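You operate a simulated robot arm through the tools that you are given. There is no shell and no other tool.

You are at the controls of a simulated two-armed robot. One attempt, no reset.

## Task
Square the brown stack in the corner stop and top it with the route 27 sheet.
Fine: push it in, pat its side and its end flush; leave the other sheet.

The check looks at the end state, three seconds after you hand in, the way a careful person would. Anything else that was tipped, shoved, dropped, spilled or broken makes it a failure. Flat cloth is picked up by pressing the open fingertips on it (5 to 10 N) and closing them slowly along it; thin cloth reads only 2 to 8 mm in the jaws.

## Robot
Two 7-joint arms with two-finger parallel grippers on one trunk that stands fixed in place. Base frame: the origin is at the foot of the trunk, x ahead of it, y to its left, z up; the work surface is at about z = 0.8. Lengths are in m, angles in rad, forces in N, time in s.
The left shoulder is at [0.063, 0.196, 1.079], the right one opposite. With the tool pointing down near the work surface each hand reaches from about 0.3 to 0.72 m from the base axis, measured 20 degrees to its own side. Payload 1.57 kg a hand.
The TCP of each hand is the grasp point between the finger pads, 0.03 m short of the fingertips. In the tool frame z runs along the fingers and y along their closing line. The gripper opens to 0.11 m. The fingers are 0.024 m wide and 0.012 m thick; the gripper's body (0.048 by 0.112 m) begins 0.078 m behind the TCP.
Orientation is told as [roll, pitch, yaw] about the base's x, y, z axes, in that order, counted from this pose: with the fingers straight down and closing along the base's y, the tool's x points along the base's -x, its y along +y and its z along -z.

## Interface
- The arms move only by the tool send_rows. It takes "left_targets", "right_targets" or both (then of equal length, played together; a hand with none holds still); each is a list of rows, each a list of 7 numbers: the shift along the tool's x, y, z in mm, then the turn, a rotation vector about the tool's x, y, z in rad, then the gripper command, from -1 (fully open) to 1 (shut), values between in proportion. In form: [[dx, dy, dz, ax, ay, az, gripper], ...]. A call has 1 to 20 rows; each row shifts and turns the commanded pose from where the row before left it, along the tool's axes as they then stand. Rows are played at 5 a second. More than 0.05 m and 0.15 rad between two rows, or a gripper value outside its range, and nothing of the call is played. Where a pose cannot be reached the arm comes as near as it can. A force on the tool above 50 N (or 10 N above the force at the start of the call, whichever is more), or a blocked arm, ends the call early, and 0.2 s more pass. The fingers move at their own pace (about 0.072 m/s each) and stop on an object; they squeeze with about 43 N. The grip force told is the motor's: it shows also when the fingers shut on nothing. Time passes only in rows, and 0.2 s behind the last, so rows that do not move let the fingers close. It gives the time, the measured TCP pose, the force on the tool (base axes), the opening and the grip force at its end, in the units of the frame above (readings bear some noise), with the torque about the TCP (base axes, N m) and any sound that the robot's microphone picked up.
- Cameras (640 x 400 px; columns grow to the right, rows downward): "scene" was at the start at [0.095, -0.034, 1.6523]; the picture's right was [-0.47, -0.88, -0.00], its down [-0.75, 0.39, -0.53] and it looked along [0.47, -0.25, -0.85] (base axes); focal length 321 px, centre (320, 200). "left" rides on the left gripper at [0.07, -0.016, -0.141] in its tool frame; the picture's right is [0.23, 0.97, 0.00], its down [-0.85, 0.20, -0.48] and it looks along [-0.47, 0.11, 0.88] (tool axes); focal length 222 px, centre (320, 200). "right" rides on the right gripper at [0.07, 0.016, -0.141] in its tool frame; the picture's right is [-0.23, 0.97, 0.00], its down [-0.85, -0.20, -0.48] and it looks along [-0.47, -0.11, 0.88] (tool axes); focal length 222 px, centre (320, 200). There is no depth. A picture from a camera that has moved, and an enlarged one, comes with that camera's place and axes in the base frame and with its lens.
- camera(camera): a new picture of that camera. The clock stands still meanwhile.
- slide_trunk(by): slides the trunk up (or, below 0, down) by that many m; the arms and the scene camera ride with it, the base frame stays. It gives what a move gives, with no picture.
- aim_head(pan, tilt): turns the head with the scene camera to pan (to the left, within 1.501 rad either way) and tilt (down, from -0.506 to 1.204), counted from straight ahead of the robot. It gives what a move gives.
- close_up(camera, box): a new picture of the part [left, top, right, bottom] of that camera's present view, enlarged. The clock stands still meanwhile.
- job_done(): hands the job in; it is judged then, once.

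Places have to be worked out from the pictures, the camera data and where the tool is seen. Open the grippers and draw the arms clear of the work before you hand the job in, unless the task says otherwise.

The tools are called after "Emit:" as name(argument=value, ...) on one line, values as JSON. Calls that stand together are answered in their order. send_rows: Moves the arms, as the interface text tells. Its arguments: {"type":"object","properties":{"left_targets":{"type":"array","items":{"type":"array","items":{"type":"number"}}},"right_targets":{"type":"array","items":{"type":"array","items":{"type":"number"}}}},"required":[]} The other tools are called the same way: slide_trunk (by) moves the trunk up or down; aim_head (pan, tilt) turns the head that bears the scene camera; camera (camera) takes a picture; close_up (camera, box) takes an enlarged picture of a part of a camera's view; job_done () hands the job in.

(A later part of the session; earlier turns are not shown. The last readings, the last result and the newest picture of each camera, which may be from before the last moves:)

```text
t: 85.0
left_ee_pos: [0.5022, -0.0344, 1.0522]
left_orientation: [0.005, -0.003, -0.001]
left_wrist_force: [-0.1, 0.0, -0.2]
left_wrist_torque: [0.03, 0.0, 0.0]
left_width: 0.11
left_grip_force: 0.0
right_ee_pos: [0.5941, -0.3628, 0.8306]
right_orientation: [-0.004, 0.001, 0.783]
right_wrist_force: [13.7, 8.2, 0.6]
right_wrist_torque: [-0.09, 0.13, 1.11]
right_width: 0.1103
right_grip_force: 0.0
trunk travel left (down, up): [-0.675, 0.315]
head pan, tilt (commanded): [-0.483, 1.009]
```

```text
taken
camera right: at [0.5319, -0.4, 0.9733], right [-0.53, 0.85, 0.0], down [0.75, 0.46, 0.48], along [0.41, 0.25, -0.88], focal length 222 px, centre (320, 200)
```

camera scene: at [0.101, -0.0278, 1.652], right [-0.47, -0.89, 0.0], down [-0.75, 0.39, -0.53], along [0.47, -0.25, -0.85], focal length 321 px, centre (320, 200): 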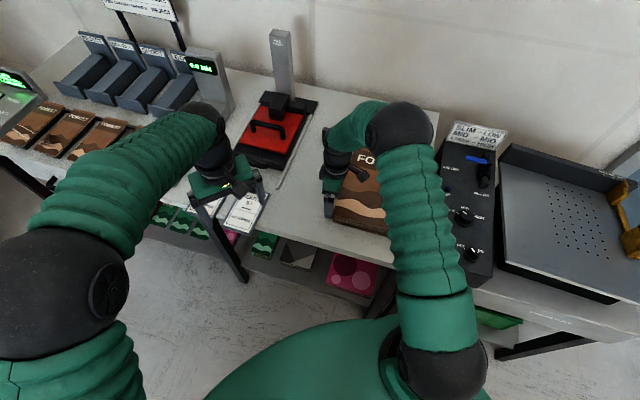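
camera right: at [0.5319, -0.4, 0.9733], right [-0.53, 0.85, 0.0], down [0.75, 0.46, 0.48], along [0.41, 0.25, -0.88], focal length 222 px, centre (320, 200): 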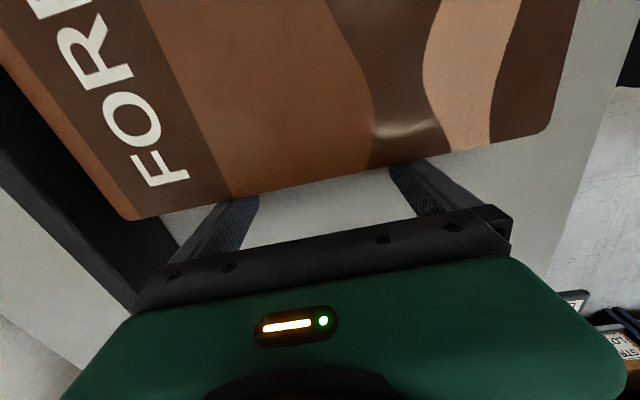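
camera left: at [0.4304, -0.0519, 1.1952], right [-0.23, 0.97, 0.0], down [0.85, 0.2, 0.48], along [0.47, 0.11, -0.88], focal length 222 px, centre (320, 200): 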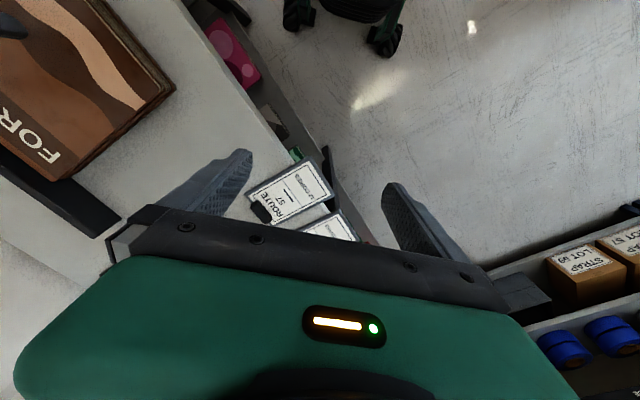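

The side is seated and straight. I lift off and go round in front of the near end again, square to the bars.

Emit:
send_rows(right_targets=[[-15, 0, 0, 0, 0, 0, -1], [0, 0, -40, 0, 0, 0, -1], [0, 0, -40, 0, 0, 0, -1], [0, 0, -40, 0, 0, 0, -1], [27, 38.3, 0, 0, 0, 0, -1], [27, 38.3, 0, 0, 0, 0, -1], [27, 38.3, 0, 0, 0, 0, -1], [27, 38.3, 0, 0, 0, 0, -1], [27, 38.3, 0, 0, 0, 0, -1], [0, 0, 0, 0, 0, 0.1429, -1], [0, 0, 0, 0, 0, 0.1429, -1], [0, 0, 0, 0, 0, 0.1429, -1], [0, 0, 0, 0, 0, 0.1429, -1], [0, 0, 0, 0, 0, 0.1429, -1], [0, 0, 0, 0, 0, 0.1429, -1], [0, 0, 0, 0, 0, 0.1429, -1], [0, 0, 0, 0, 0, 0.1429, -1], [0, 0, 0, 0, 0, 0.1429, -1], [0, 0, 0, 0, 0, 0.1429, -1], [0, 0, 0, 0, 0, 0.1429, -1]])

Emit:
camera(camera="right")

Emit:
close_up(camera="left", box=[0, 0, 200, 200])

```text
t: 89.2
left_ee_pos: [0.5016, -0.0361, 1.0534]
left_orientation: [0.004, -0.004, 0.0]
left_wrist_force: [0.7, -1.4, -0.2]
left_wrist_torque: [-0.02, 0.01, 0.01]
left_width: 0.1099
left_grip_force: 0.1
right_ee_pos: [0.3705, -0.315, 0.9523]
right_orientation: [0.0, -0.003, -0.796]
right_wrist_force: [-0.5, -0.5, -0.2]
right_wrist_torque: [0.01, 0.0, 0.03]
right_width: 0.1097
right_grip_force: 0.1
trunk travel left (down, up): [-0.675, 0.315]
head pan, tilt (commanded): [-0.483, 1.009]
```

```text
taken
camera right: at [0.3326, -0.2519, 1.0935], right [0.85, 0.52, 0.0], down [0.46, -0.75, 0.48], along [0.25, -0.41, -0.88], focal length 222 px, centre (320, 200)
```

right: 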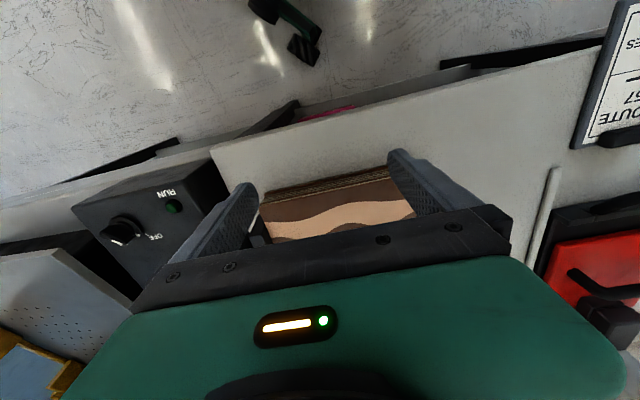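

```text
2.00 times, centred on (100, 100) of left
camera zoom: at [0.4307, -0.0524, 1.195], right [-0.23, 0.97, 0.0], down [0.85, 0.2, 0.48], along [0.47, 0.11, -0.88], focal length 444 px, centre (760, 400)
```

zoom: 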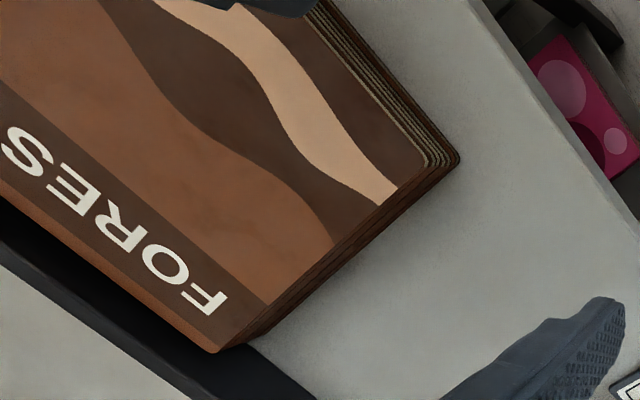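

Now down to tip height just over the table and approach the end.

Emit:
send_rows(right_targets=[[0, 0, 40, 0, 0, 0, -1], [0, 0, 40, 0, 0, 0, -1], [0, 0, 28, 0, 0, 0, -1], [0, 0, 12, 0, 0, 0, -1], [-6, 0, 0, 0, 0, 0, -1], [-6, 0, 0, 0, 0, 0, -1]])

Emit:
send_rows(right_targets=[[-4, 0, 0, 0, 0, 0, -1], [-4, 0, 0, 0, 0, 0, -1]])

```text
t: 90.5
left_ee_pos: [0.5012, -0.0358, 1.0529]
left_orientation: [0.004, -0.004, 0.001]
left_wrist_force: [0.0, -0.4, 0.0]
left_wrist_torque: [-0.03, -0.02, 0.0]
left_width: 0.1101
left_grip_force: 0.1
right_ee_pos: [0.3789, -0.323, 0.832]
right_orientation: [0.0, -0.002, -0.792]
right_wrist_force: [0.2, -1.1, -0.6]
right_wrist_torque: [0.02, 0.01, -0.02]
right_width: 0.1099
right_grip_force: 0.1
trunk travel left (down, up): [-0.675, 0.315]
head pan, tilt (commanded): [-0.483, 1.009]
```

```text
t: 91.2
left_ee_pos: [0.5009, -0.0357, 1.0537]
left_orientation: [0.006, -0.005, 0.0]
left_wrist_force: [0.6, -0.2, -0.6]
left_wrist_torque: [0.03, -0.01, 0.04]
left_width: 0.11
left_grip_force: 0.1
right_ee_pos: [0.3845, -0.3297, 0.8316]
right_orientation: [0.001, -0.003, -0.791]
right_wrist_force: [0.1, 0.4, 0.1]
right_wrist_torque: [-0.01, 0.0, -0.03]
right_width: 0.1099
right_grip_force: 0.1
trunk travel left (down, up): [-0.675, 0.315]
head pan, tilt (commanded): [-0.483, 1.009]
```

No contact yet at n ≈ 0.324. I step on.

Emit:
send_rows(right_targets=[[-4, 0, 0, 0, 0, 0, -1], [-3, 0, 0, 0, 0, 0, -1]])

Emit:
send_rows(right_targets=[[-3, 0, 0, 0, 0, 0, -1], [0, 0, 0, 0, 0, 0, -1]])

Emit:
camera(camera="right")

```text
t: 91.8
left_ee_pos: [0.4999, -0.035, 1.0524]
left_orientation: [0.005, -0.002, 0.001]
left_wrist_force: [-0.8, -0.3, 0.2]
left_wrist_torque: [-0.01, 0.05, 0.0]
left_width: 0.1101
left_grip_force: 0.1
right_ee_pos: [0.3908, -0.3332, 0.8322]
right_orientation: [0.001, -0.002, -0.793]
right_wrist_force: [1.0, 0.0, 0.0]
right_wrist_torque: [-0.03, 0.02, 0.03]
right_width: 0.1097
right_grip_force: 0.1
trunk travel left (down, up): [-0.675, 0.315]
head pan, tilt (commanded): [-0.483, 1.009]
```

```text
t: 92.3
left_ee_pos: [0.5, -0.0349, 1.0534]
left_orientation: [0.004, -0.004, 0.0]
left_wrist_force: [-0.3, 0.0, -0.1]
left_wrist_torque: [0.03, -0.02, 0.01]
left_width: 0.1102
left_grip_force: 0.1
right_ee_pos: [0.3914, -0.3344, 0.833]
right_orientation: [-0.002, 0.0, -0.79]
right_wrist_force: [-5.0, 5.8, -0.2]
right_wrist_torque: [-0.02, -0.04, 0.57]
right_width: 0.1098
right_grip_force: 0.0
trunk travel left (down, up): [-0.675, 0.315]
head pan, tilt (commanded): [-0.483, 1.009]
```

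```text
taken
camera right: at [0.3532, -0.2721, 0.9741], right [0.85, 0.52, 0.0], down [0.46, -0.75, 0.48], along [0.25, -0.41, -0.88], focal length 222 px, centre (320, 200)
```

right: 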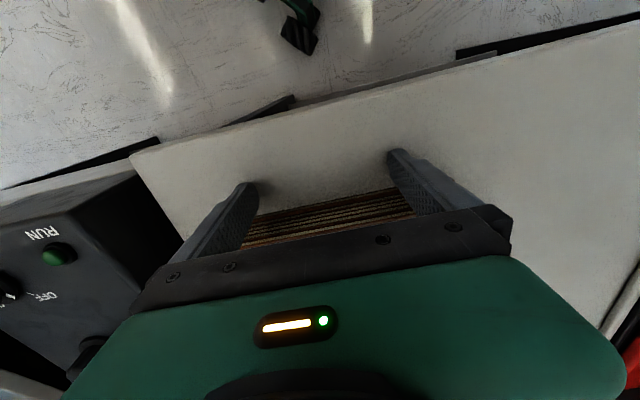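

Contact (8 N, left finger) at n ≈ 0.316; the end face looks flush. I keep pushing in 3 mm steps.

Emit:
send_rows(right_targets=[[-3, 0, 0, 0, 0, 0, -1], [0, 0, 0, 0, 0, 0, -1]])

Emit:
send_rows(right_targets=[[-3, 0, 0, 0, 0, 0, -1], [0, 0, 0, 0, 0, 0, -1]])

```text
t: 93.0
left_ee_pos: [0.4984, -0.0335, 1.0534]
left_orientation: [0.001, -0.004, 0.001]
left_wrist_force: [-0.5, 1.4, -0.1]
left_wrist_torque: [-0.04, 0.01, -0.05]
left_width: 0.11
left_grip_force: 0.0
right_ee_pos: [0.3915, -0.335, 0.8323]
right_orientation: [-0.003, 0.001, -0.79]
right_wrist_force: [-15.2, 14.1, -6.2]
right_wrist_torque: [-0.35, 0.25, 1.38]
right_width: 0.1095
right_grip_force: 0.0
trunk travel left (down, up): [-0.675, 0.315]
head pan, tilt (commanded): [-0.483, 1.009]
```

```text
t: 93.5
left_ee_pos: [0.4984, -0.0312, 1.0538]
left_orientation: [0.0, -0.005, 0.001]
left_wrist_force: [-1.0, -0.2, -0.4]
left_wrist_torque: [0.01, -0.02, -0.04]
left_width: 0.1102
left_grip_force: 0.0
right_ee_pos: [0.3914, -0.3336, 0.8345]
right_orientation: [-0.005, 0.004, -0.79]
right_wrist_force: [-22.9, 21.4, -6.0]
right_wrist_torque: [-0.41, 0.18, 2.04]
right_width: 0.109
right_grip_force: 0.0
trunk travel left (down, up): [-0.675, 0.315]
head pan, tilt (commanded): [-0.483, 1.009]
```

Blocked again at the same n ≈ 0.316, all on the left finger. I look closely at that finger and the end while it is loaded.

Emit:
close_up(camera="left", box=[100, 0, 220, 110])

Emit:
close_up(camera="right", box=[220, 140, 440, 260])

Emit:
camera(camera="scene")

```text
3.64 times, centred on (160, 55) of left
camera zoom: at [0.4284, -0.0473, 1.196], right [-0.23, 0.97, 0.0], down [0.85, 0.2, 0.48], along [0.47, 0.11, -0.88], focal length 808 px, centre (902, 727)
```

zoom: 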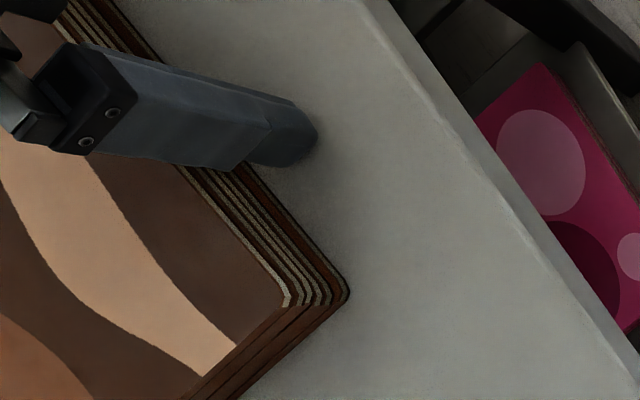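

```text
2.91 times, centred on (330, 200) of right
camera zoom: at [0.3542, -0.2721, 0.9758], right [0.85, 0.52, -0.01], down [0.46, -0.75, 0.48], along [0.25, -0.41, -0.88], focal length 646 px, centre (291, 200)
```

zoom: 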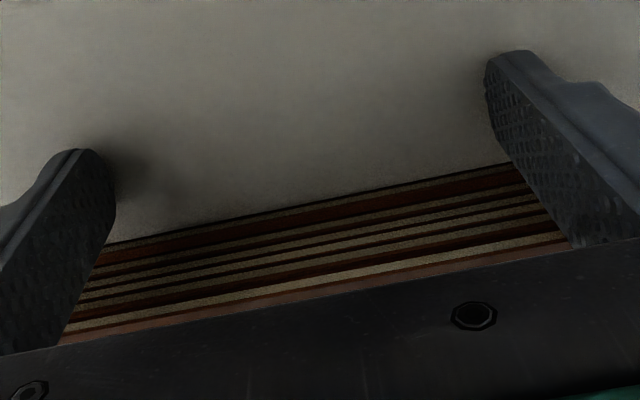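

```text
taken
camera scene: at [0.0904, -0.0262, 1.6527], right [-0.47, -0.89, 0.0], down [-0.75, 0.39, -0.53], along [0.47, -0.25, -0.84], focal length 321 px, centre (320, 200)
```

scene: 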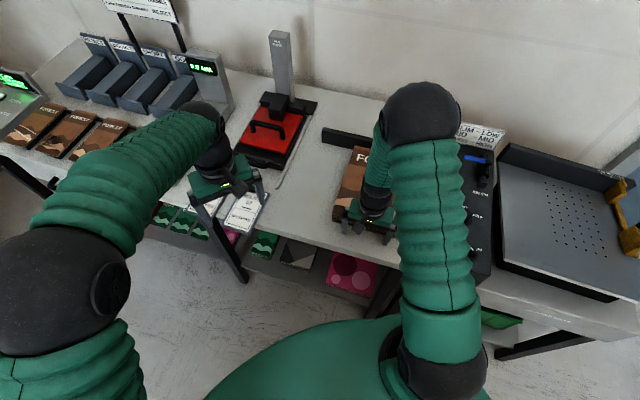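

The finger does touch the end face here, yet it will not go. As on the side, I try the push from another spot: back off and shift 55 mm toward the side bar.

Emit:
send_rows(right_targets=[[8, 0, 0, 0, 0, 0, -1], [8, 0, 0, 0, 0, 0, -1], [0, -28, 0, 0, 0, 0, -1], [0, -27, 0, 0, 0, 0, -1], [-5, 0, 0, 0, 0, 0, -1]])

Emit:
send_rows(right_targets=[[-3, 0, 0, 0, 0, 0, -1], [-3, 0, 0, 0, 0, 0, -1]])

Emit:
camera(camera="right")

```text
t: 94.8
left_ee_pos: [0.5008, -0.0365, 1.0522]
left_orientation: [0.006, -0.002, -0.001]
left_wrist_force: [-0.6, 0.4, -1.5]
left_wrist_torque: [0.0, -0.01, 0.01]
left_width: 0.1101
left_grip_force: 0.0
right_ee_pos: [0.3497, -0.3712, 0.8328]
right_orientation: [-0.003, -0.001, -0.792]
right_wrist_force: [0.3, -0.8, -0.8]
right_wrist_torque: [0.03, 0.0, 0.0]
right_width: 0.1101
right_grip_force: 0.1
trunk travel left (down, up): [-0.675, 0.315]
head pan, tilt (commanded): [-0.483, 1.009]
```

```text
t: 95.3
left_ee_pos: [0.5021, -0.0354, 1.0515]
left_orientation: [0.006, -0.004, 0.001]
left_wrist_force: [-0.5, -0.1, -0.1]
left_wrist_torque: [0.0, -0.05, -0.02]
left_width: 0.11
left_grip_force: 0.1
right_ee_pos: [0.3532, -0.3758, 0.8304]
right_orientation: [0.0, -0.002, -0.793]
right_wrist_force: [-0.1, 0.1, 0.6]
right_wrist_torque: [-0.01, 0.03, -0.03]
right_width: 0.11
right_grip_force: 0.1
trunk travel left (down, up): [-0.675, 0.315]
head pan, tilt (commanded): [-0.483, 1.009]
```

```text
taken
camera right: at [0.3154, -0.3132, 0.9734], right [0.85, 0.52, 0.0], down [0.46, -0.75, 0.48], along [0.25, -0.41, -0.88], focal length 222 px, centre (320, 200)
```

right: 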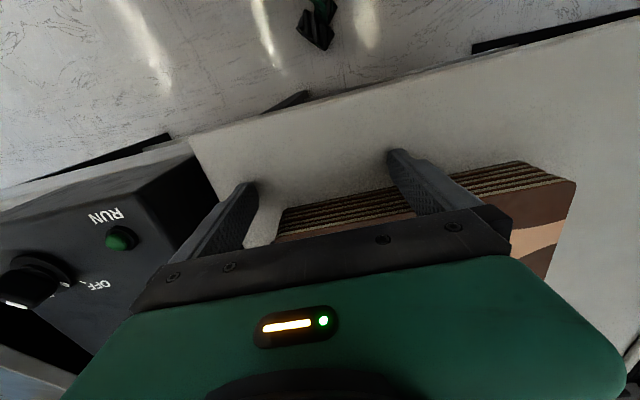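

No contact here at n ≈ 0.313, and the stack's right corner is visible between the fingers. I step on.

Emit:
send_rows(right_targets=[[-3, 0, 0, 0, 0, 0, -1], [-3, 0, 0, 0, 0, 0, -1]])

Emit:
send_rows(right_targets=[[-3, 0, 0, 0, 0, 0, -1], [-3, 0, 0, 0, 0, 0, -1]])

Emit:
camera(camera="right")

```text
t: 96.0
left_ee_pos: [0.501, -0.0353, 1.0519]
left_orientation: [0.004, -0.003, 0.001]
left_wrist_force: [0.6, -0.2, 0.4]
left_wrist_torque: [0.0, -0.02, -0.01]
left_width: 0.1101
left_grip_force: 0.1
right_ee_pos: [0.3578, -0.3803, 0.8316]
right_orientation: [0.002, -0.002, -0.792]
right_wrist_force: [0.2, -0.6, 0.2]
right_wrist_torque: [0.03, -0.03, -0.04]
right_width: 0.11
right_grip_force: 0.1
trunk travel left (down, up): [-0.675, 0.315]
head pan, tilt (commanded): [-0.483, 1.009]
```

```text
t: 96.5
left_ee_pos: [0.5007, -0.0346, 1.0539]
left_orientation: [0.005, -0.003, 0.001]
left_wrist_force: [-0.5, -0.3, -0.6]
left_wrist_torque: [0.0, 0.0, 0.02]
left_width: 0.1097
left_grip_force: 0.0
right_ee_pos: [0.3602, -0.3824, 0.8329]
right_orientation: [-0.002, 0.0, -0.791]
right_wrist_force: [-3.3, 3.0, 0.8]
right_wrist_torque: [-0.01, -0.1, 0.37]
right_width: 0.1099
right_grip_force: 0.1
trunk travel left (down, up): [-0.675, 0.315]
head pan, tilt (commanded): [-0.483, 1.009]
```

```text
taken
camera right: at [0.3225, -0.3205, 0.9742], right [0.85, 0.52, 0.0], down [0.46, -0.75, 0.48], along [0.25, -0.41, -0.88], focal length 222 px, centre (320, 200)
```

right: 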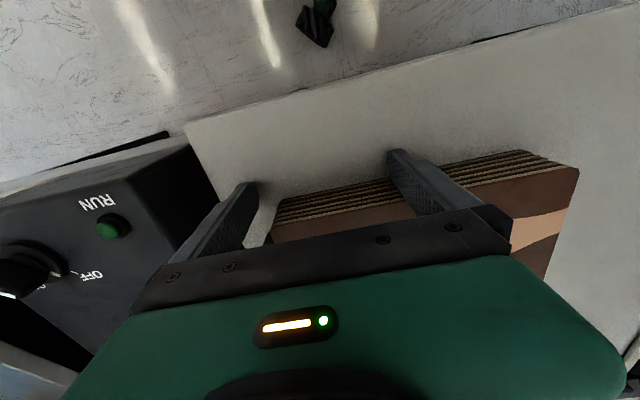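

Contact here (4.5 N) comes at n ≈ 0.304, just where the picture shows it, and the touching finger is about at the stack's middle. I push on from here.

Emit:
send_rows(right_targets=[[-3, 0, 0, 0, 0, 0, -1], [-3, 0, 0, 0, 0, 0, -1]])

Emit:
send_rows(right_targets=[[-3, 0, 0, 0, 0, 0, -1], [0, 0, 0, 0, 0, 0, -1]])

```text
t: 97.2
left_ee_pos: [0.4999, -0.0358, 1.0525]
left_orientation: [0.006, -0.004, 0.001]
left_wrist_force: [-0.5, -0.7, 0.8]
left_wrist_torque: [-0.03, 0.0, -0.02]
left_width: 0.1102
left_grip_force: 0.1
right_ee_pos: [0.3647, -0.3874, 0.8318]
right_orientation: [0.001, -0.001, -0.793]
right_wrist_force: [-4.5, 4.7, 1.8]
right_wrist_torque: [0.02, -0.15, 0.44]
right_width: 0.11
right_grip_force: 0.0
trunk travel left (down, up): [-0.675, 0.315]
head pan, tilt (commanded): [-0.483, 1.009]
```

```text
t: 97.8
left_ee_pos: [0.4998, -0.0342, 1.0527]
left_orientation: [0.006, -0.004, 0.001]
left_wrist_force: [-0.5, -0.2, 0.6]
left_wrist_torque: [-0.02, -0.03, -0.02]
left_width: 0.1099
left_grip_force: 0.1
right_ee_pos: [0.3674, -0.3893, 0.8329]
right_orientation: [0.0, -0.003, -0.791]
right_wrist_force: [-4.5, 4.6, 2.5]
right_wrist_torque: [0.02, -0.16, 0.47]
right_width: 0.11
right_grip_force: 0.0
trunk travel left (down, up): [-0.675, 0.315]
head pan, tilt (commanded): [-0.483, 1.009]
```

It slides at 6–7 N (n ≈ 0.294 now). A few more millimetres, watching for the real seat.

Emit:
send_rows(right_targets=[[-3, 0, 0, 0, 0, 0, -1], [0, 0, 0, 0, 0, 0, -1]])

Emit:
send_rows(right_targets=[[-3, 0, 0, 0, 0, 0, -1], [0, 0, 0, 0, 0, 0, -1]])

```text
t: 98.3
left_ee_pos: [0.4996, -0.0346, 1.054]
left_orientation: [0.003, -0.005, 0.001]
left_wrist_force: [-0.4, -0.2, 0.6]
left_wrist_torque: [0.02, 0.01, 0.01]
left_width: 0.1103
left_grip_force: 0.0
right_ee_pos: [0.3692, -0.3897, 0.8321]
right_orientation: [-0.002, -0.002, -0.792]
right_wrist_force: [-8.0, 8.3, 1.0]
right_wrist_torque: [0.01, -0.16, 0.77]
right_width: 0.1093
right_grip_force: 0.0
trunk travel left (down, up): [-0.675, 0.315]
head pan, tilt (commanded): [-0.483, 1.009]
```

```text
t: 99.0
left_ee_pos: [0.499, -0.0317, 1.0517]
left_orientation: [0.001, -0.005, -0.001]
left_wrist_force: [0.0, 0.2, 0.3]
left_wrist_torque: [0.04, -0.01, -0.01]
left_width: 0.11
left_grip_force: 0.1
right_ee_pos: [0.3688, -0.3911, 0.8328]
right_orientation: [-0.004, 0.003, -0.791]
right_wrist_force: [-18.7, 15.9, -6.1]
right_wrist_torque: [-0.31, 0.18, 1.48]
right_width: 0.108
right_grip_force: 0.1
trunk travel left (down, up): [-0.675, 0.315]
head pan, tilt (commanded): [-0.483, 1.009]
```

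Blocked now at n ≈ 0.2915 (25 N) after sliding 12 mm. I back off, rise and look from above the corner to see whether it is really seated at the back.

Emit:
send_rows(right_targets=[[10, 0, 0, 0, 0, 0, -1], [12, 0, 0, 0, 0, 0, -1], [0, 0, -44, 0, 0, 0, -1], [0, 0, -44, 0, 0, 0, -1], [0, 0, -44, 0, 0, 0, -1], [0, 0, -44, 0, 0, 0, -1], [0, 0, 0, 0, 0, -0.1429, -1], [0, 0, 0, 0, 0, -0.1429, -1], [0, 0, 0, 0, 0, -0.1429, -1], [0, 0, 0, 0, 0, -0.1429, -1], [0, 0, 0, 0, 0, -0.1429, -1], [0, 0, 0, 0, 0, -0.1429, -1], [0, 0, 0, 0, 0, -0.1429, -1], [0, 0, 0, 0, 0, -0.1429, -1], [0, 0, 0, 0, 0, -0.1429, -1], [0, 0, 0, 0, 0, -0.1429, -1], [0, 0, 0, 0, 0, -0.1429, -1]])

Emit:
send_rows(right_targets=[[-9, -45, 0, 0, 0, 0, -1], [-9, -45, 0, 0, 0, 0, -1], [-9, -45, 0, 0, 0, 0, -1], [-9, -45, 0, 0, 0, 0, -1], [-9, -45, 0, 0, 0, 0, -1], [-9, -40, 0, 0, 0, 0, -1]])

Emit:
camera(camera="right")

Emit:
close_up(camera="right", box=[230, 30, 330, 130])

```text
t: 102.5
left_ee_pos: [0.5013, -0.0352, 1.0518]
left_orientation: [0.004, -0.005, 0.001]
left_wrist_force: [0.2, 0.0, 0.5]
left_wrist_torque: [-0.01, 0.0, 0.02]
left_width: 0.1098
left_grip_force: 0.1
right_ee_pos: [0.3566, -0.3782, 1.0085]
right_orientation: [-0.001, 0.0, 0.783]
right_wrist_force: [0.0, 0.4, -0.1]
right_wrist_torque: [0.01, -0.02, 0.02]
right_width: 0.1099
right_grip_force: 0.0
trunk travel left (down, up): [-0.675, 0.315]
head pan, tilt (commanded): [-0.483, 1.009]
```

```text
t: 104.0
left_ee_pos: [0.5023, -0.0375, 1.0508]
left_orientation: [0.007, -0.003, 0.001]
left_wrist_force: [-0.8, -0.8, 0.0]
left_wrist_torque: [0.01, 0.04, 0.0]
left_width: 0.1097
left_grip_force: 0.1
right_ee_pos: [0.5827, -0.5316, 1.0044]
right_orientation: [0.003, 0.002, 0.78]
right_wrist_force: [0.5, 0.8, 0.6]
right_wrist_torque: [0.02, -0.01, 0.01]
right_width: 0.1098
right_grip_force: 0.1
trunk travel left (down, up): [-0.675, 0.315]
head pan, tilt (commanded): [-0.483, 1.009]
```

```text
taken
camera right: at [0.5229, -0.5682, 1.1464], right [-0.52, 0.85, 0.0], down [0.75, 0.46, 0.48], along [0.4, 0.25, -0.88], focal length 222 px, centre (320, 200)
```

right: 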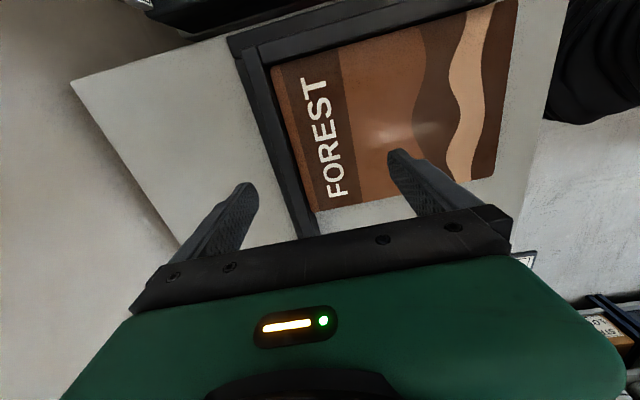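

```text
4.00 times, centred on (280, 80) of right
camera zoom: at [0.5229, -0.5682, 1.1464], right [-0.52, 0.85, 0.0], down [0.75, 0.46, 0.48], along [0.4, 0.25, -0.88], focal length 888 px, centre (480, 680)
```

zoom: 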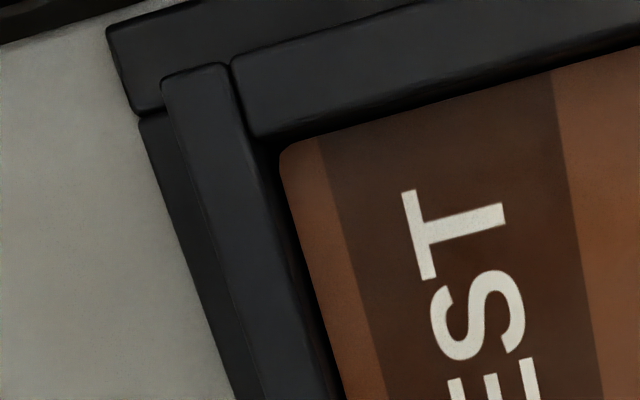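

Now the stack really sits in the corner – no bare strip remains along either bar. I check the far ends of both edges and the layers' faces.

Emit:
close_up(camera="right", box=[270, 120, 350, 240])

Emit:
close_up(camera="right", box=[400, 0, 540, 80])

Emit:
close_up(camera="left", box=[60, 0, 200, 130])

Emit:
close_up(camera="scene", box=[310, 130, 430, 250])

```text
3.33 times, centred on (310, 180) of right
camera zoom: at [0.5229, -0.5682, 1.1464], right [-0.52, 0.85, 0.0], down [0.75, 0.46, 0.48], along [0.4, 0.25, -0.88], focal length 740 px, centre (353, 267)
```

zoom: 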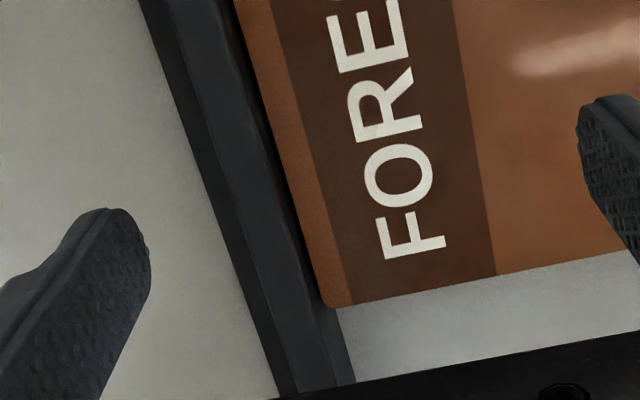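

```text
4.57 times, centred on (470, 40) of right
camera zoom: at [0.5229, -0.5682, 1.1464], right [-0.52, 0.85, 0.0], down [0.75, 0.46, 0.48], along [0.4, 0.25, -0.88], focal length 1015 px, centre (-366, 931)
```

zoom: 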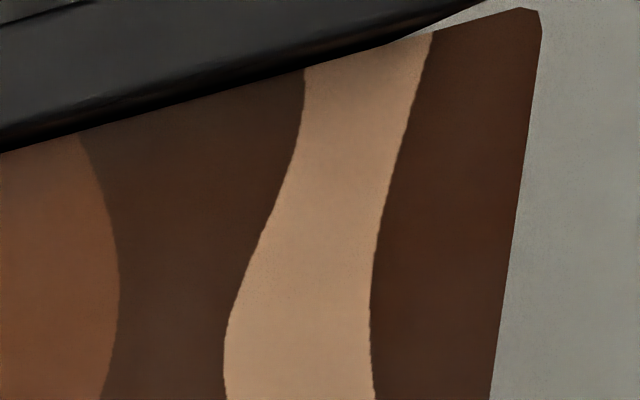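

```text
3.08 times, centred on (130, 65) of left
camera zoom: at [0.4328, -0.0548, 1.194], right [-0.23, 0.97, 0.01], down [0.85, 0.2, 0.48], along [0.47, 0.11, -0.88], focal length 684 px, centre (905, 615)
```

zoom: 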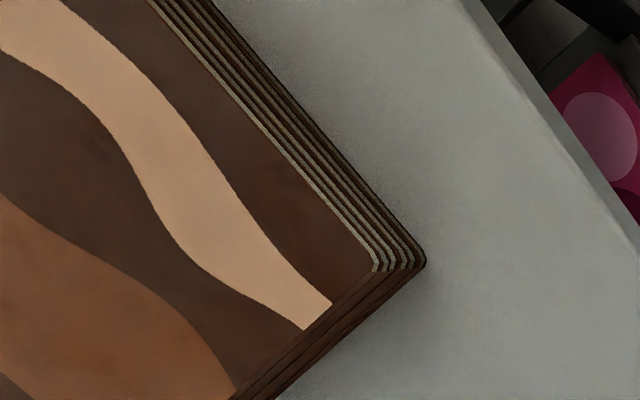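

```text
3.33 times, centred on (370, 190) of scene
camera zoom: at [0.0988, -0.0382, 1.6521], right [-0.47, -0.88, 0.0], down [-0.75, 0.4, -0.53], along [0.47, -0.24, -0.85], focal length 1071 px, centre (153, 233)
```

zoom: 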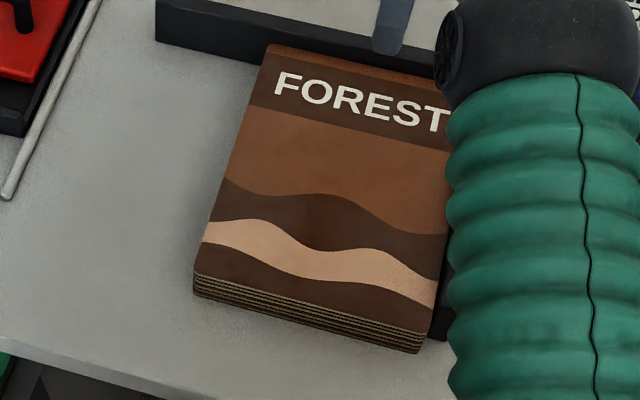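

The stack is squared: seated on both bars with its side and end flush. Now I park the right arm high and to the right, clear of the work, and bring the left hand back to look at the route 27 board.

Emit:
send_rows(right_targets=[[0, 0, -45, 0, 0, 0, -1], [0, 0, -45, 0, 0, 0, -1], [28.6, 24.9, -15, 0, 0, 0, -1], [28.6, 24.9, -15, 0, 0, 0, -1], [28.6, 24.9, -15, 0, 0, 0, -1], [28.6, 24.9, -15, 0, 0, 0, -1], [28.6, 24.9, -15, 0, 0, 0, -1], [28.6, 24.9, -15, 0, 0, 0, -1], [28.6, 24.9, -15, 0, 0, 0, -1], [28.6, 24.9, -15, 0, 0, 0, -1]], left_targets=[[10, 25, 0, 0, 0, 0, -1], [10, 25, 0, 0, 0, 0, -1], [10, 25, 0, 0, 0, 0, -1], [10, 25, 0, 0, 0, 0, -1], [10, 25, 0, 0, 0, 0, -1], [0, 0, 0, 0, 0, 0, -1], [0, 0, 0, 0, 0, 0, -1], [0, 0, 0, 0, 0, 0, -1], [0, 0, 0, 0, 0, 0, -1], [0, 0, 0, 0, 0, 0, -1]])

Emit:
camera(camera="scene")

Emit:
camera(camera="left")

```text
t: 106.2
left_ee_pos: [0.4512, 0.0913, 1.0506]
left_orientation: [0.003, -0.004, 0.0]
left_wrist_force: [-0.6, -0.2, -0.6]
left_wrist_torque: [-0.03, -0.01, -0.01]
left_width: 0.1098
left_grip_force: 0.0
right_ee_pos: [0.2641, -0.5391, 1.2158]
right_orientation: [-0.003, 0.0, 0.781]
right_wrist_force: [0.4, 0.4, 0.5]
right_wrist_torque: [0.02, 0.0, 0.01]
right_width: 0.1097
right_grip_force: 0.2
right hand out of reach, approached as far as the arm can: row 2
trunk travel left (down, up): [-0.675, 0.315]
head pan, tilt (commanded): [-0.483, 1.009]
```

```text
taken
camera scene: at [0.0915, -0.0328, 1.6525], right [-0.47, -0.89, 0.0], down [-0.75, 0.39, -0.53], along [0.47, -0.25, -0.85], focal length 321 px, centre (320, 200)
```

scene: 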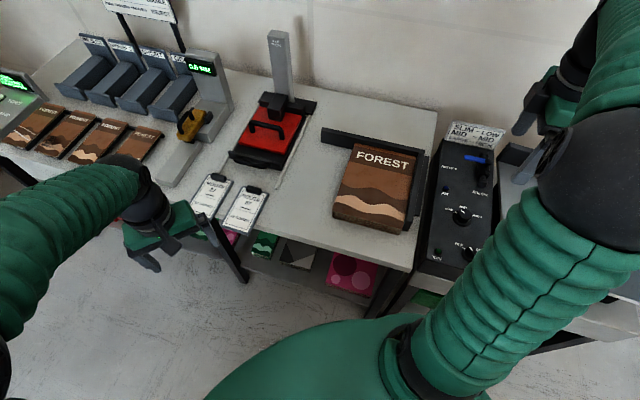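

```text
taken
camera left: at [0.3802, 0.0745, 1.193], right [-0.23, 0.97, 0.0], down [0.85, 0.2, 0.48], along [0.47, 0.11, -0.88], focal length 222 px, centre (320, 200)
```

left: 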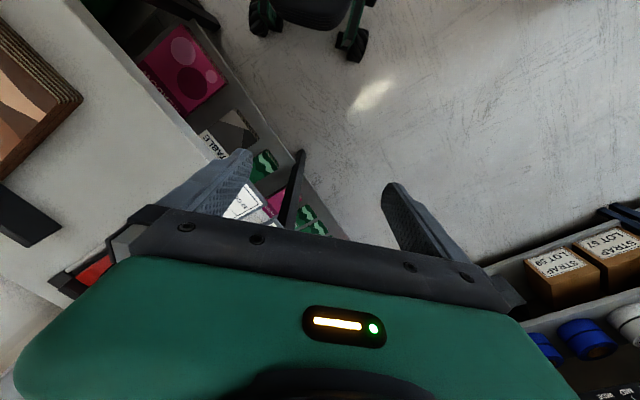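

The stack looks well squared from the scene camera. Now I zoom in on the boards.

Emit:
close_up(camera="scene", box=[180, 160, 280, 240])

Emit:
close_up(camera="scene", box=[190, 165, 240, 230])

Emit:
close_up(camera="left", box=[180, 120, 340, 240])

```text
5.00 times, centred on (230, 200) of scene
camera zoom: at [0.0915, -0.0328, 1.6525], right [-0.47, -0.89, 0.0], down [-0.75, 0.39, -0.53], along [0.47, -0.25, -0.85], focal length 1606 px, centre (770, 200)
```

zoom: 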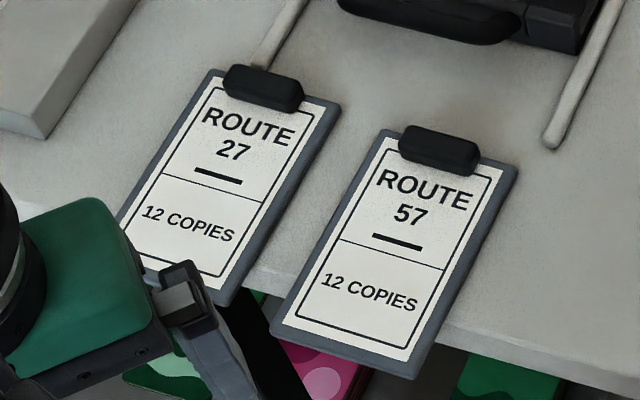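

```text
6.15 times, centred on (215, 198) of scene
camera zoom: at [0.0915, -0.0328, 1.6525], right [-0.47, -0.89, 0.0], down [-0.75, 0.39, -0.53], along [0.47, -0.25, -0.85], focal length 1977 px, centre (966, 215)
```

zoom: 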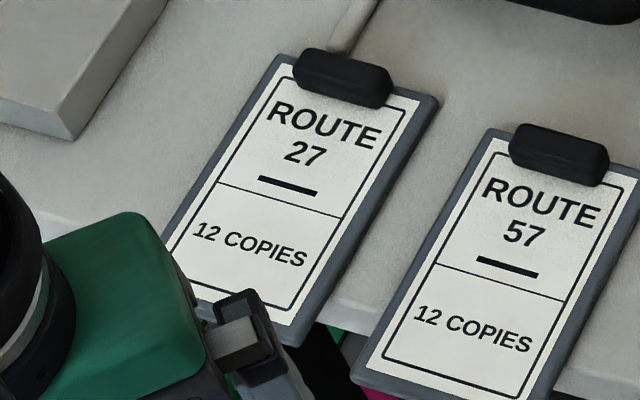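

```text
3.33 times, centred on (260, 180) of left
camera zoom: at [0.3802, 0.0745, 1.193], right [-0.23, 0.97, 0.0], down [0.85, 0.2, 0.48], along [0.47, 0.11, -0.88], focal length 740 px, centre (520, 267)
```

zoom: 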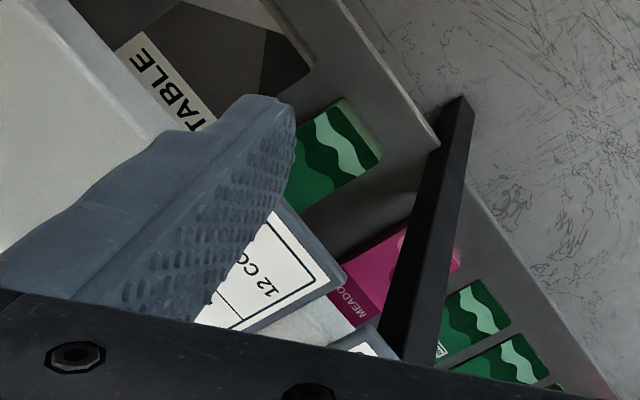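

To plan the grip on the overhanging end I want a clear view of its near edge and the table leg beneath. I move the left hand back to its starting view spot.

Emit:
send_rows(left_targets=[[-29.7, -20.4, -16.5, 0, 0, 0, -1], [-29.7, -20.4, -16.5, 0, 0, 0, -1], [-29.7, -20.4, -16.5, 0, 0, 0, -1], [0, 0, 0, 0, 0, 0, -1]])

Emit:
camera(camera="left")

Emit:
close_up(camera="left", box=[240, 120, 380, 250])

Emit:
close_up(camera="scene", box=[180, 160, 280, 240])

```text
t: 107.2
left_ee_pos: [0.5411, 0.0257, 1.1002]
left_orientation: [0.004, -0.004, 0.0]
left_wrist_force: [0.3, -0.6, -0.1]
left_wrist_torque: [0.0, 0.01, -0.01]
left_width: 0.1101
left_grip_force: 0.1
right_ee_pos: [0.266, -0.5394, 1.214]
right_orientation: [-0.003, 0.001, 0.781]
right_wrist_force: [-0.8, 0.7, -0.6]
right_wrist_torque: [-0.01, -0.02, 0.0]
right_width: 0.1099
right_grip_force: 0.0
trunk travel left (down, up): [-0.675, 0.315]
head pan, tilt (commanded): [-0.483, 1.009]
```

```text
taken
camera left: at [0.4713, 0.0095, 1.2428], right [-0.23, 0.97, 0.0], down [0.85, 0.2, 0.48], along [0.47, 0.11, -0.88], focal length 222 px, centre (320, 200)
```

left: 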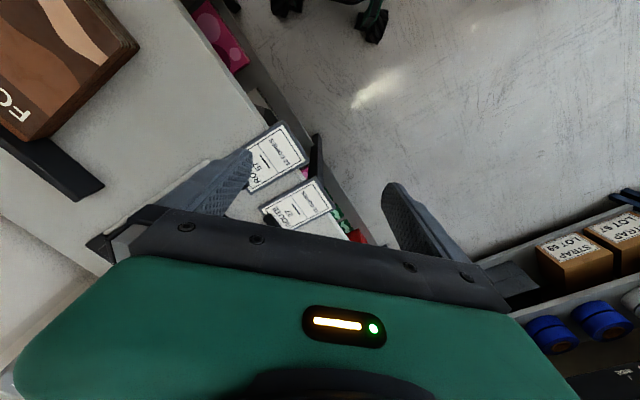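

```text
3.08 times, centred on (310, 185) of left
camera zoom: at [0.4713, 0.0095, 1.2428], right [-0.23, 0.97, 0.0], down [0.85, 0.2, 0.48], along [0.47, 0.11, -0.88], focal length 684 px, centre (351, 246)
```

zoom: 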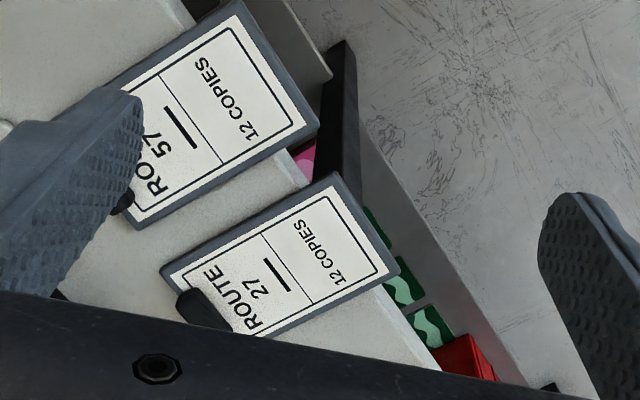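

```text
5.00 times, centred on (230, 200) of scene
camera zoom: at [0.094, -0.0343, 1.6524], right [-0.47, -0.88, 0.0], down [-0.75, 0.39, -0.53], along [0.47, -0.25, -0.85], focal length 1606 px, centre (770, 200)
```

zoom: 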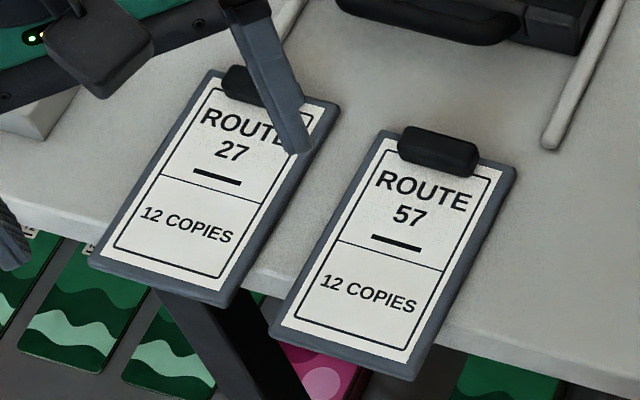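

Route 27's board spans u ≈ 0.548–0.642, n ≈ 0.245–0.400 and sticks out about 30 mm past the table edge (n ≈ 0.37). I'll grip that end with the left hand held level, closing up-and-down. First I move clear in front of it and turn the hand level.

Emit:
send_rows(left_targets=[[-13, 41.4, 16.7, 0, 0, 0, -1], [-13, 41.4, 16.7, 0, 0, 0, -1], [-13, 41.4, 16.7, 0, 0, 0, -1], [0, 0, 0, 0.1237, -0.0507, -0.0507, -1], [0, 0, 0, 0.1237, -0.0507, -0.0507, -1], [0, 0, 0, 0.1237, -0.0507, -0.0507, -1], [0, 0, 0, 0.1237, -0.0507, -0.0507, -1], [0, 0, 0, 0.1237, -0.0507, -0.0507, -1], [0, 0, 0, 0.1237, -0.0507, -0.0507, -1]])

Emit:
camera(camera="scene")

```text
t: 109.2
left_ee_pos: [0.5786, 0.1546, 1.0525]
left_orientation: [-0.785, -0.168, 0.389]
left_wrist_force: [-0.3, -0.1, 0.6]
left_wrist_torque: [0.03, 0.0, -0.02]
left_width: 0.11
left_grip_force: 0.1
right_ee_pos: [0.2664, -0.5379, 1.2164]
right_orientation: [-0.004, 0.001, 0.781]
right_wrist_force: [-0.5, -0.3, -0.2]
right_wrist_torque: [0.02, 0.02, 0.0]
right_width: 0.1099
right_grip_force: 0.2
trunk travel left (down, up): [-0.675, 0.315]
head pan, tilt (commanded): [-0.483, 1.009]
```

```text
taken
camera scene: at [0.0939, -0.0308, 1.6525], right [-0.47, -0.88, 0.0], down [-0.75, 0.39, -0.53], along [0.47, -0.25, -0.85], focal length 321 px, centre (320, 200)
```

scene: 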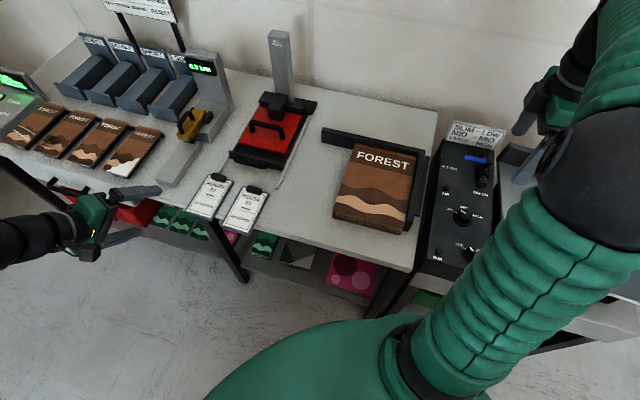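

Halfway round and moving freely. I finish the turn.

Emit:
send_rows(left_targets=[[0, 0, 0, 0.1237, -0.0507, -0.0507, -1], [0, 0, 0, 0.1237, -0.0507, -0.0507, -1], [0, 0, 0, 0.1237, -0.0507, -0.0507, -1], [0, 0, 0, 0.1237, -0.0507, -0.0507, -1], [0, 0, 0, 0.1237, -0.0507, -0.0507, -1], [0, 0, 0, 0.1237, -0.0507, -0.0507, -1], [0, 0, 0, 0, 0, 0, -1]])

Emit:
camera(camera="scene")

Emit:
camera(camera="left")

```text
t: 110.8
left_ee_pos: [0.5792, 0.1537, 1.0511]
left_orientation: [-1.574, -0.006, 0.777]
left_wrist_force: [0.1, -0.1, -0.9]
left_wrist_torque: [-0.01, 0.01, 0.01]
left_width: 0.1095
left_grip_force: 0.1
right_ee_pos: [0.2661, -0.5392, 1.2165]
right_orientation: [-0.004, 0.002, 0.78]
right_wrist_force: [0.5, 0.3, 0.0]
right_wrist_torque: [-0.02, 0.01, -0.01]
right_width: 0.1101
right_grip_force: 0.1
trunk travel left (down, up): [-0.675, 0.315]
head pan, tilt (commanded): [-0.483, 1.009]
```

```text
taken
camera scene: at [0.0936, -0.0317, 1.6525], right [-0.47, -0.89, 0.0], down [-0.75, 0.39, -0.53], along [0.47, -0.25, -0.85], focal length 321 px, centre (320, 200)
```

scene: 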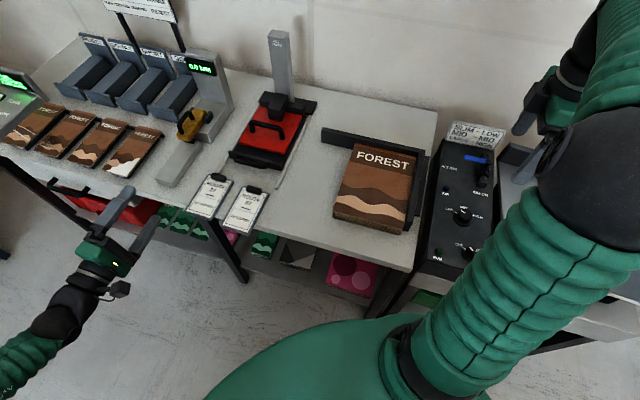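

```text
taken
camera left: at [0.4301, 0.2059, 1.0689], right [-0.16, -0.16, -0.97], down [0.27, 0.94, -0.2], along [0.95, -0.3, -0.1], focal length 222 px, centre (320, 200)
```

left: 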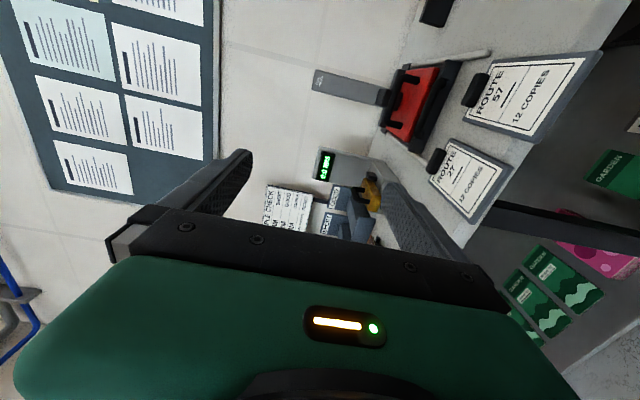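

The hand is level, pointing at the table and closing vertically. I lower it in front of the board (well clear of the edge) and check.

Emit:
send_rows(left_targets=[[-3.6, 40, 0, 0, 0, 0, -1], [-3.6, 40, 0, 0, 0, 0, -1], [-3.6, 40, 0, 0, 0, 0, -1], [-3.6, 40, 0, 0, 0, 0, -1], [-3.6, 40, 0, 0, 0, 0, -1], [0, 0, 0, 0, 0, 0, -1]])

Emit:
camera(camera="left")

Emit:
camera(camera="scene")

```text
t: 112.2
left_ee_pos: [0.5903, 0.1662, 0.8512]
left_orientation: [-1.571, -0.005, 0.775]
left_wrist_force: [0.3, 0.9, -0.7]
left_wrist_torque: [0.01, 0.02, 0.0]
left_width: 0.11
left_grip_force: 0.1
right_ee_pos: [0.2655, -0.5392, 1.2146]
right_orientation: [-0.005, -0.002, 0.78]
right_wrist_force: [-1.2, -0.2, -0.8]
right_wrist_torque: [0.01, -0.04, 0.0]
right_width: 0.1097
right_grip_force: 0.1
trunk travel left (down, up): [-0.675, 0.315]
head pan, tilt (commanded): [-0.483, 1.009]
```

```text
taken
camera left: at [0.4425, 0.2181, 0.869], right [-0.16, -0.16, -0.97], down [0.28, 0.94, -0.2], along [0.95, -0.3, -0.11], focal length 222 px, centre (320, 200)
```

left: 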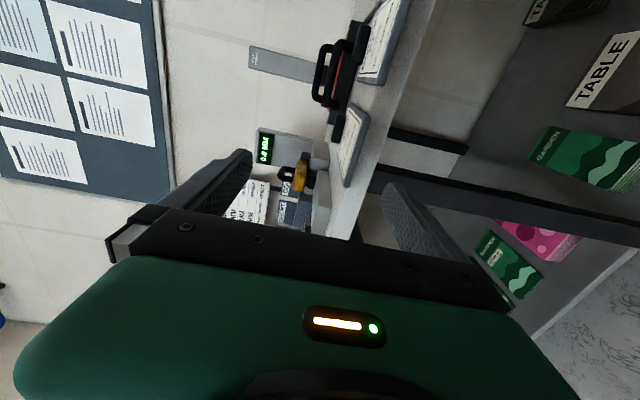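

```text
taken
camera scene: at [0.0933, -0.0319, 1.6525], right [-0.47, -0.88, 0.0], down [-0.75, 0.39, -0.53], along [0.47, -0.25, -0.85], focal length 321 px, centre (320, 200)
```

scene: 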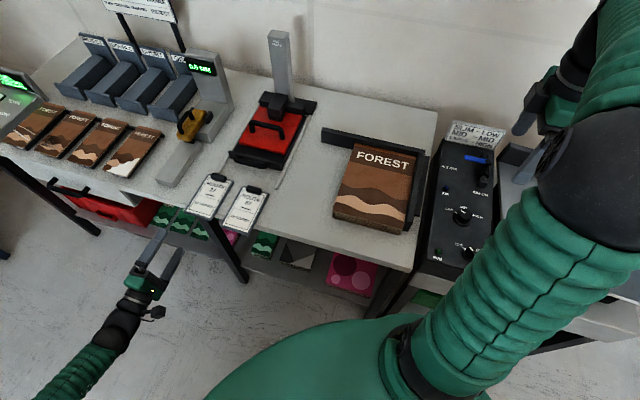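

The left camera now sees the boards nearly edge-on. I zoom in on the board's overhang, the table edge and the leg.

Emit:
close_up(camera="left", box=[310, 60, 470, 220])

Emit:
close_up(camera="scene", box=[130, 160, 260, 280])

```text
2.50 times, centred on (390, 140) of left
camera zoom: at [0.4425, 0.2181, 0.869], right [-0.16, -0.16, -0.97], down [0.28, 0.94, -0.2], along [0.95, -0.3, -0.11], focal length 555 px, centre (145, 350)
```

zoom: 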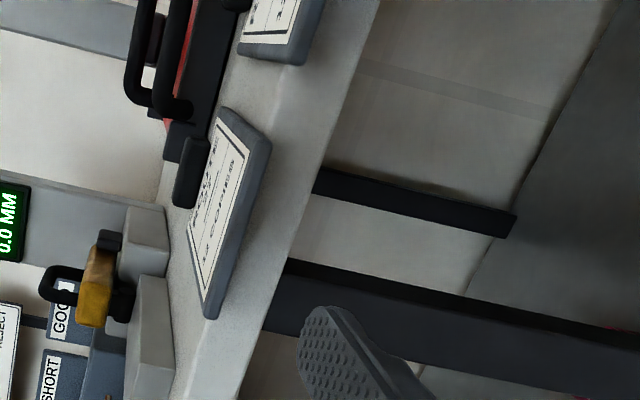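

```text
3.33 times, centred on (195, 220) of scene
camera zoom: at [0.0933, -0.0319, 1.6525], right [-0.47, -0.88, 0.0], down [-0.75, 0.39, -0.53], along [0.47, -0.25, -0.85], focal length 1071 px, centre (737, 133)
```

zoom: 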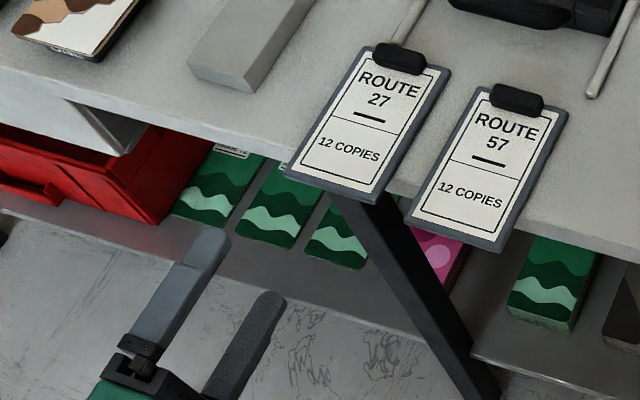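

The board is about 7 mm thick and the leg is flush with the table edge, so there is room for the lower finger. I lower to z ≈ 0.8055 and advance to just short of the board's edge.

Emit:
send_rows(left_targets=[[0, 30, 0, 0, 0, 0, -1], [0, 15.7, 0, 0, 0, 0, -1], [-1, 0, 30, 0, 0, 0, -1], [0, 0, 30, 0, 0, 0, -1], [0, 0, 20, 0, 0, 0, -1], [0, 0, 8, 0, 0, 0, -1], [0, 0, 0, 0, 0, 0, -1]])

Emit:
camera(camera="left")

Emit:
close_up(camera="scene", box=[150, 160, 260, 260])

```text
t: 113.8
left_ee_pos: [0.6561, 0.1049, 0.8043]
left_orientation: [-1.569, -0.006, 0.776]
left_wrist_force: [-0.2, -0.4, -0.5]
left_wrist_torque: [0.01, 0.0, -0.01]
left_width: 0.1102
left_grip_force: 0.0
right_ee_pos: [0.2666, -0.5392, 1.2162]
right_orientation: [-0.001, 0.002, 0.781]
right_wrist_force: [-0.4, -0.1, 0.2]
right_wrist_torque: [0.02, 0.0, -0.01]
right_width: 0.1101
right_grip_force: 0.0
trunk travel left (down, up): [-0.675, 0.315]
head pan, tilt (commanded): [-0.483, 1.009]
```

```text
taken
camera left: at [0.5076, 0.1574, 0.8224], right [-0.16, -0.16, -0.98], down [0.28, 0.94, -0.19], along [0.95, -0.3, -0.11], focal length 222 px, centre (320, 200)
```

left: 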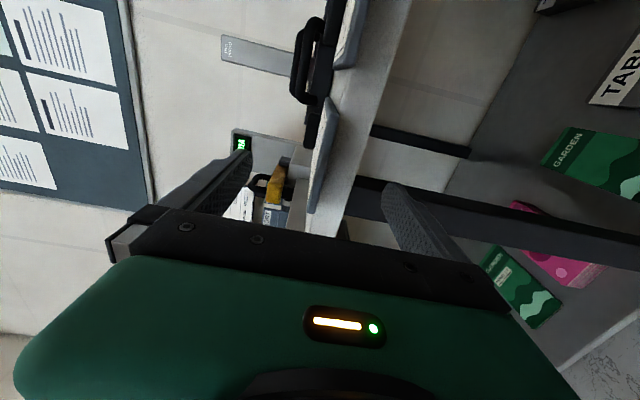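

```text
4.00 times, centred on (205, 210) of scene
camera zoom: at [0.0942, -0.0324, 1.6524], right [-0.47, -0.88, 0.0], down [-0.75, 0.39, -0.53], along [0.47, -0.25, -0.85], focal length 1285 px, centre (780, 160)
```

zoom: 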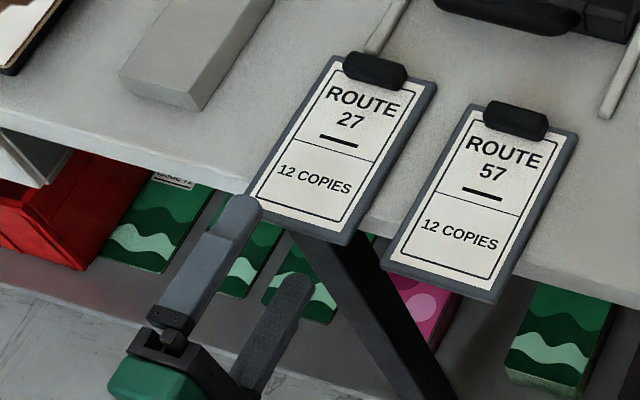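

Fingers straddle the board's level. I zoom in on the left view to check the vertical centring before advancing.

Emit:
close_up(camera="left", box=[220, 90, 420, 230])

```text
2.86 times, centred on (320, 160) of left
camera zoom: at [0.5076, 0.1574, 0.8224], right [-0.16, -0.16, -0.98], down [0.28, 0.94, -0.19], along [0.95, -0.3, -0.11], focal length 635 px, centre (320, 314)
```

zoom: 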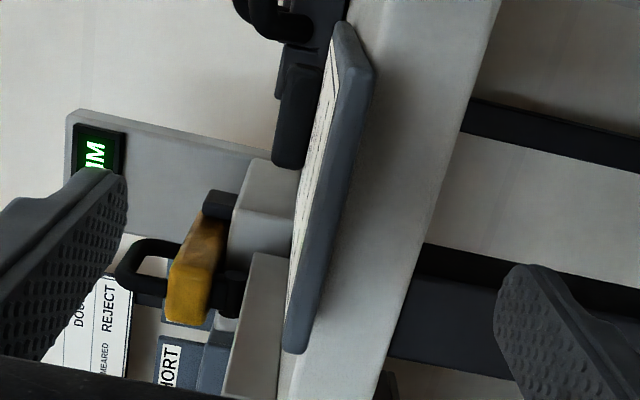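

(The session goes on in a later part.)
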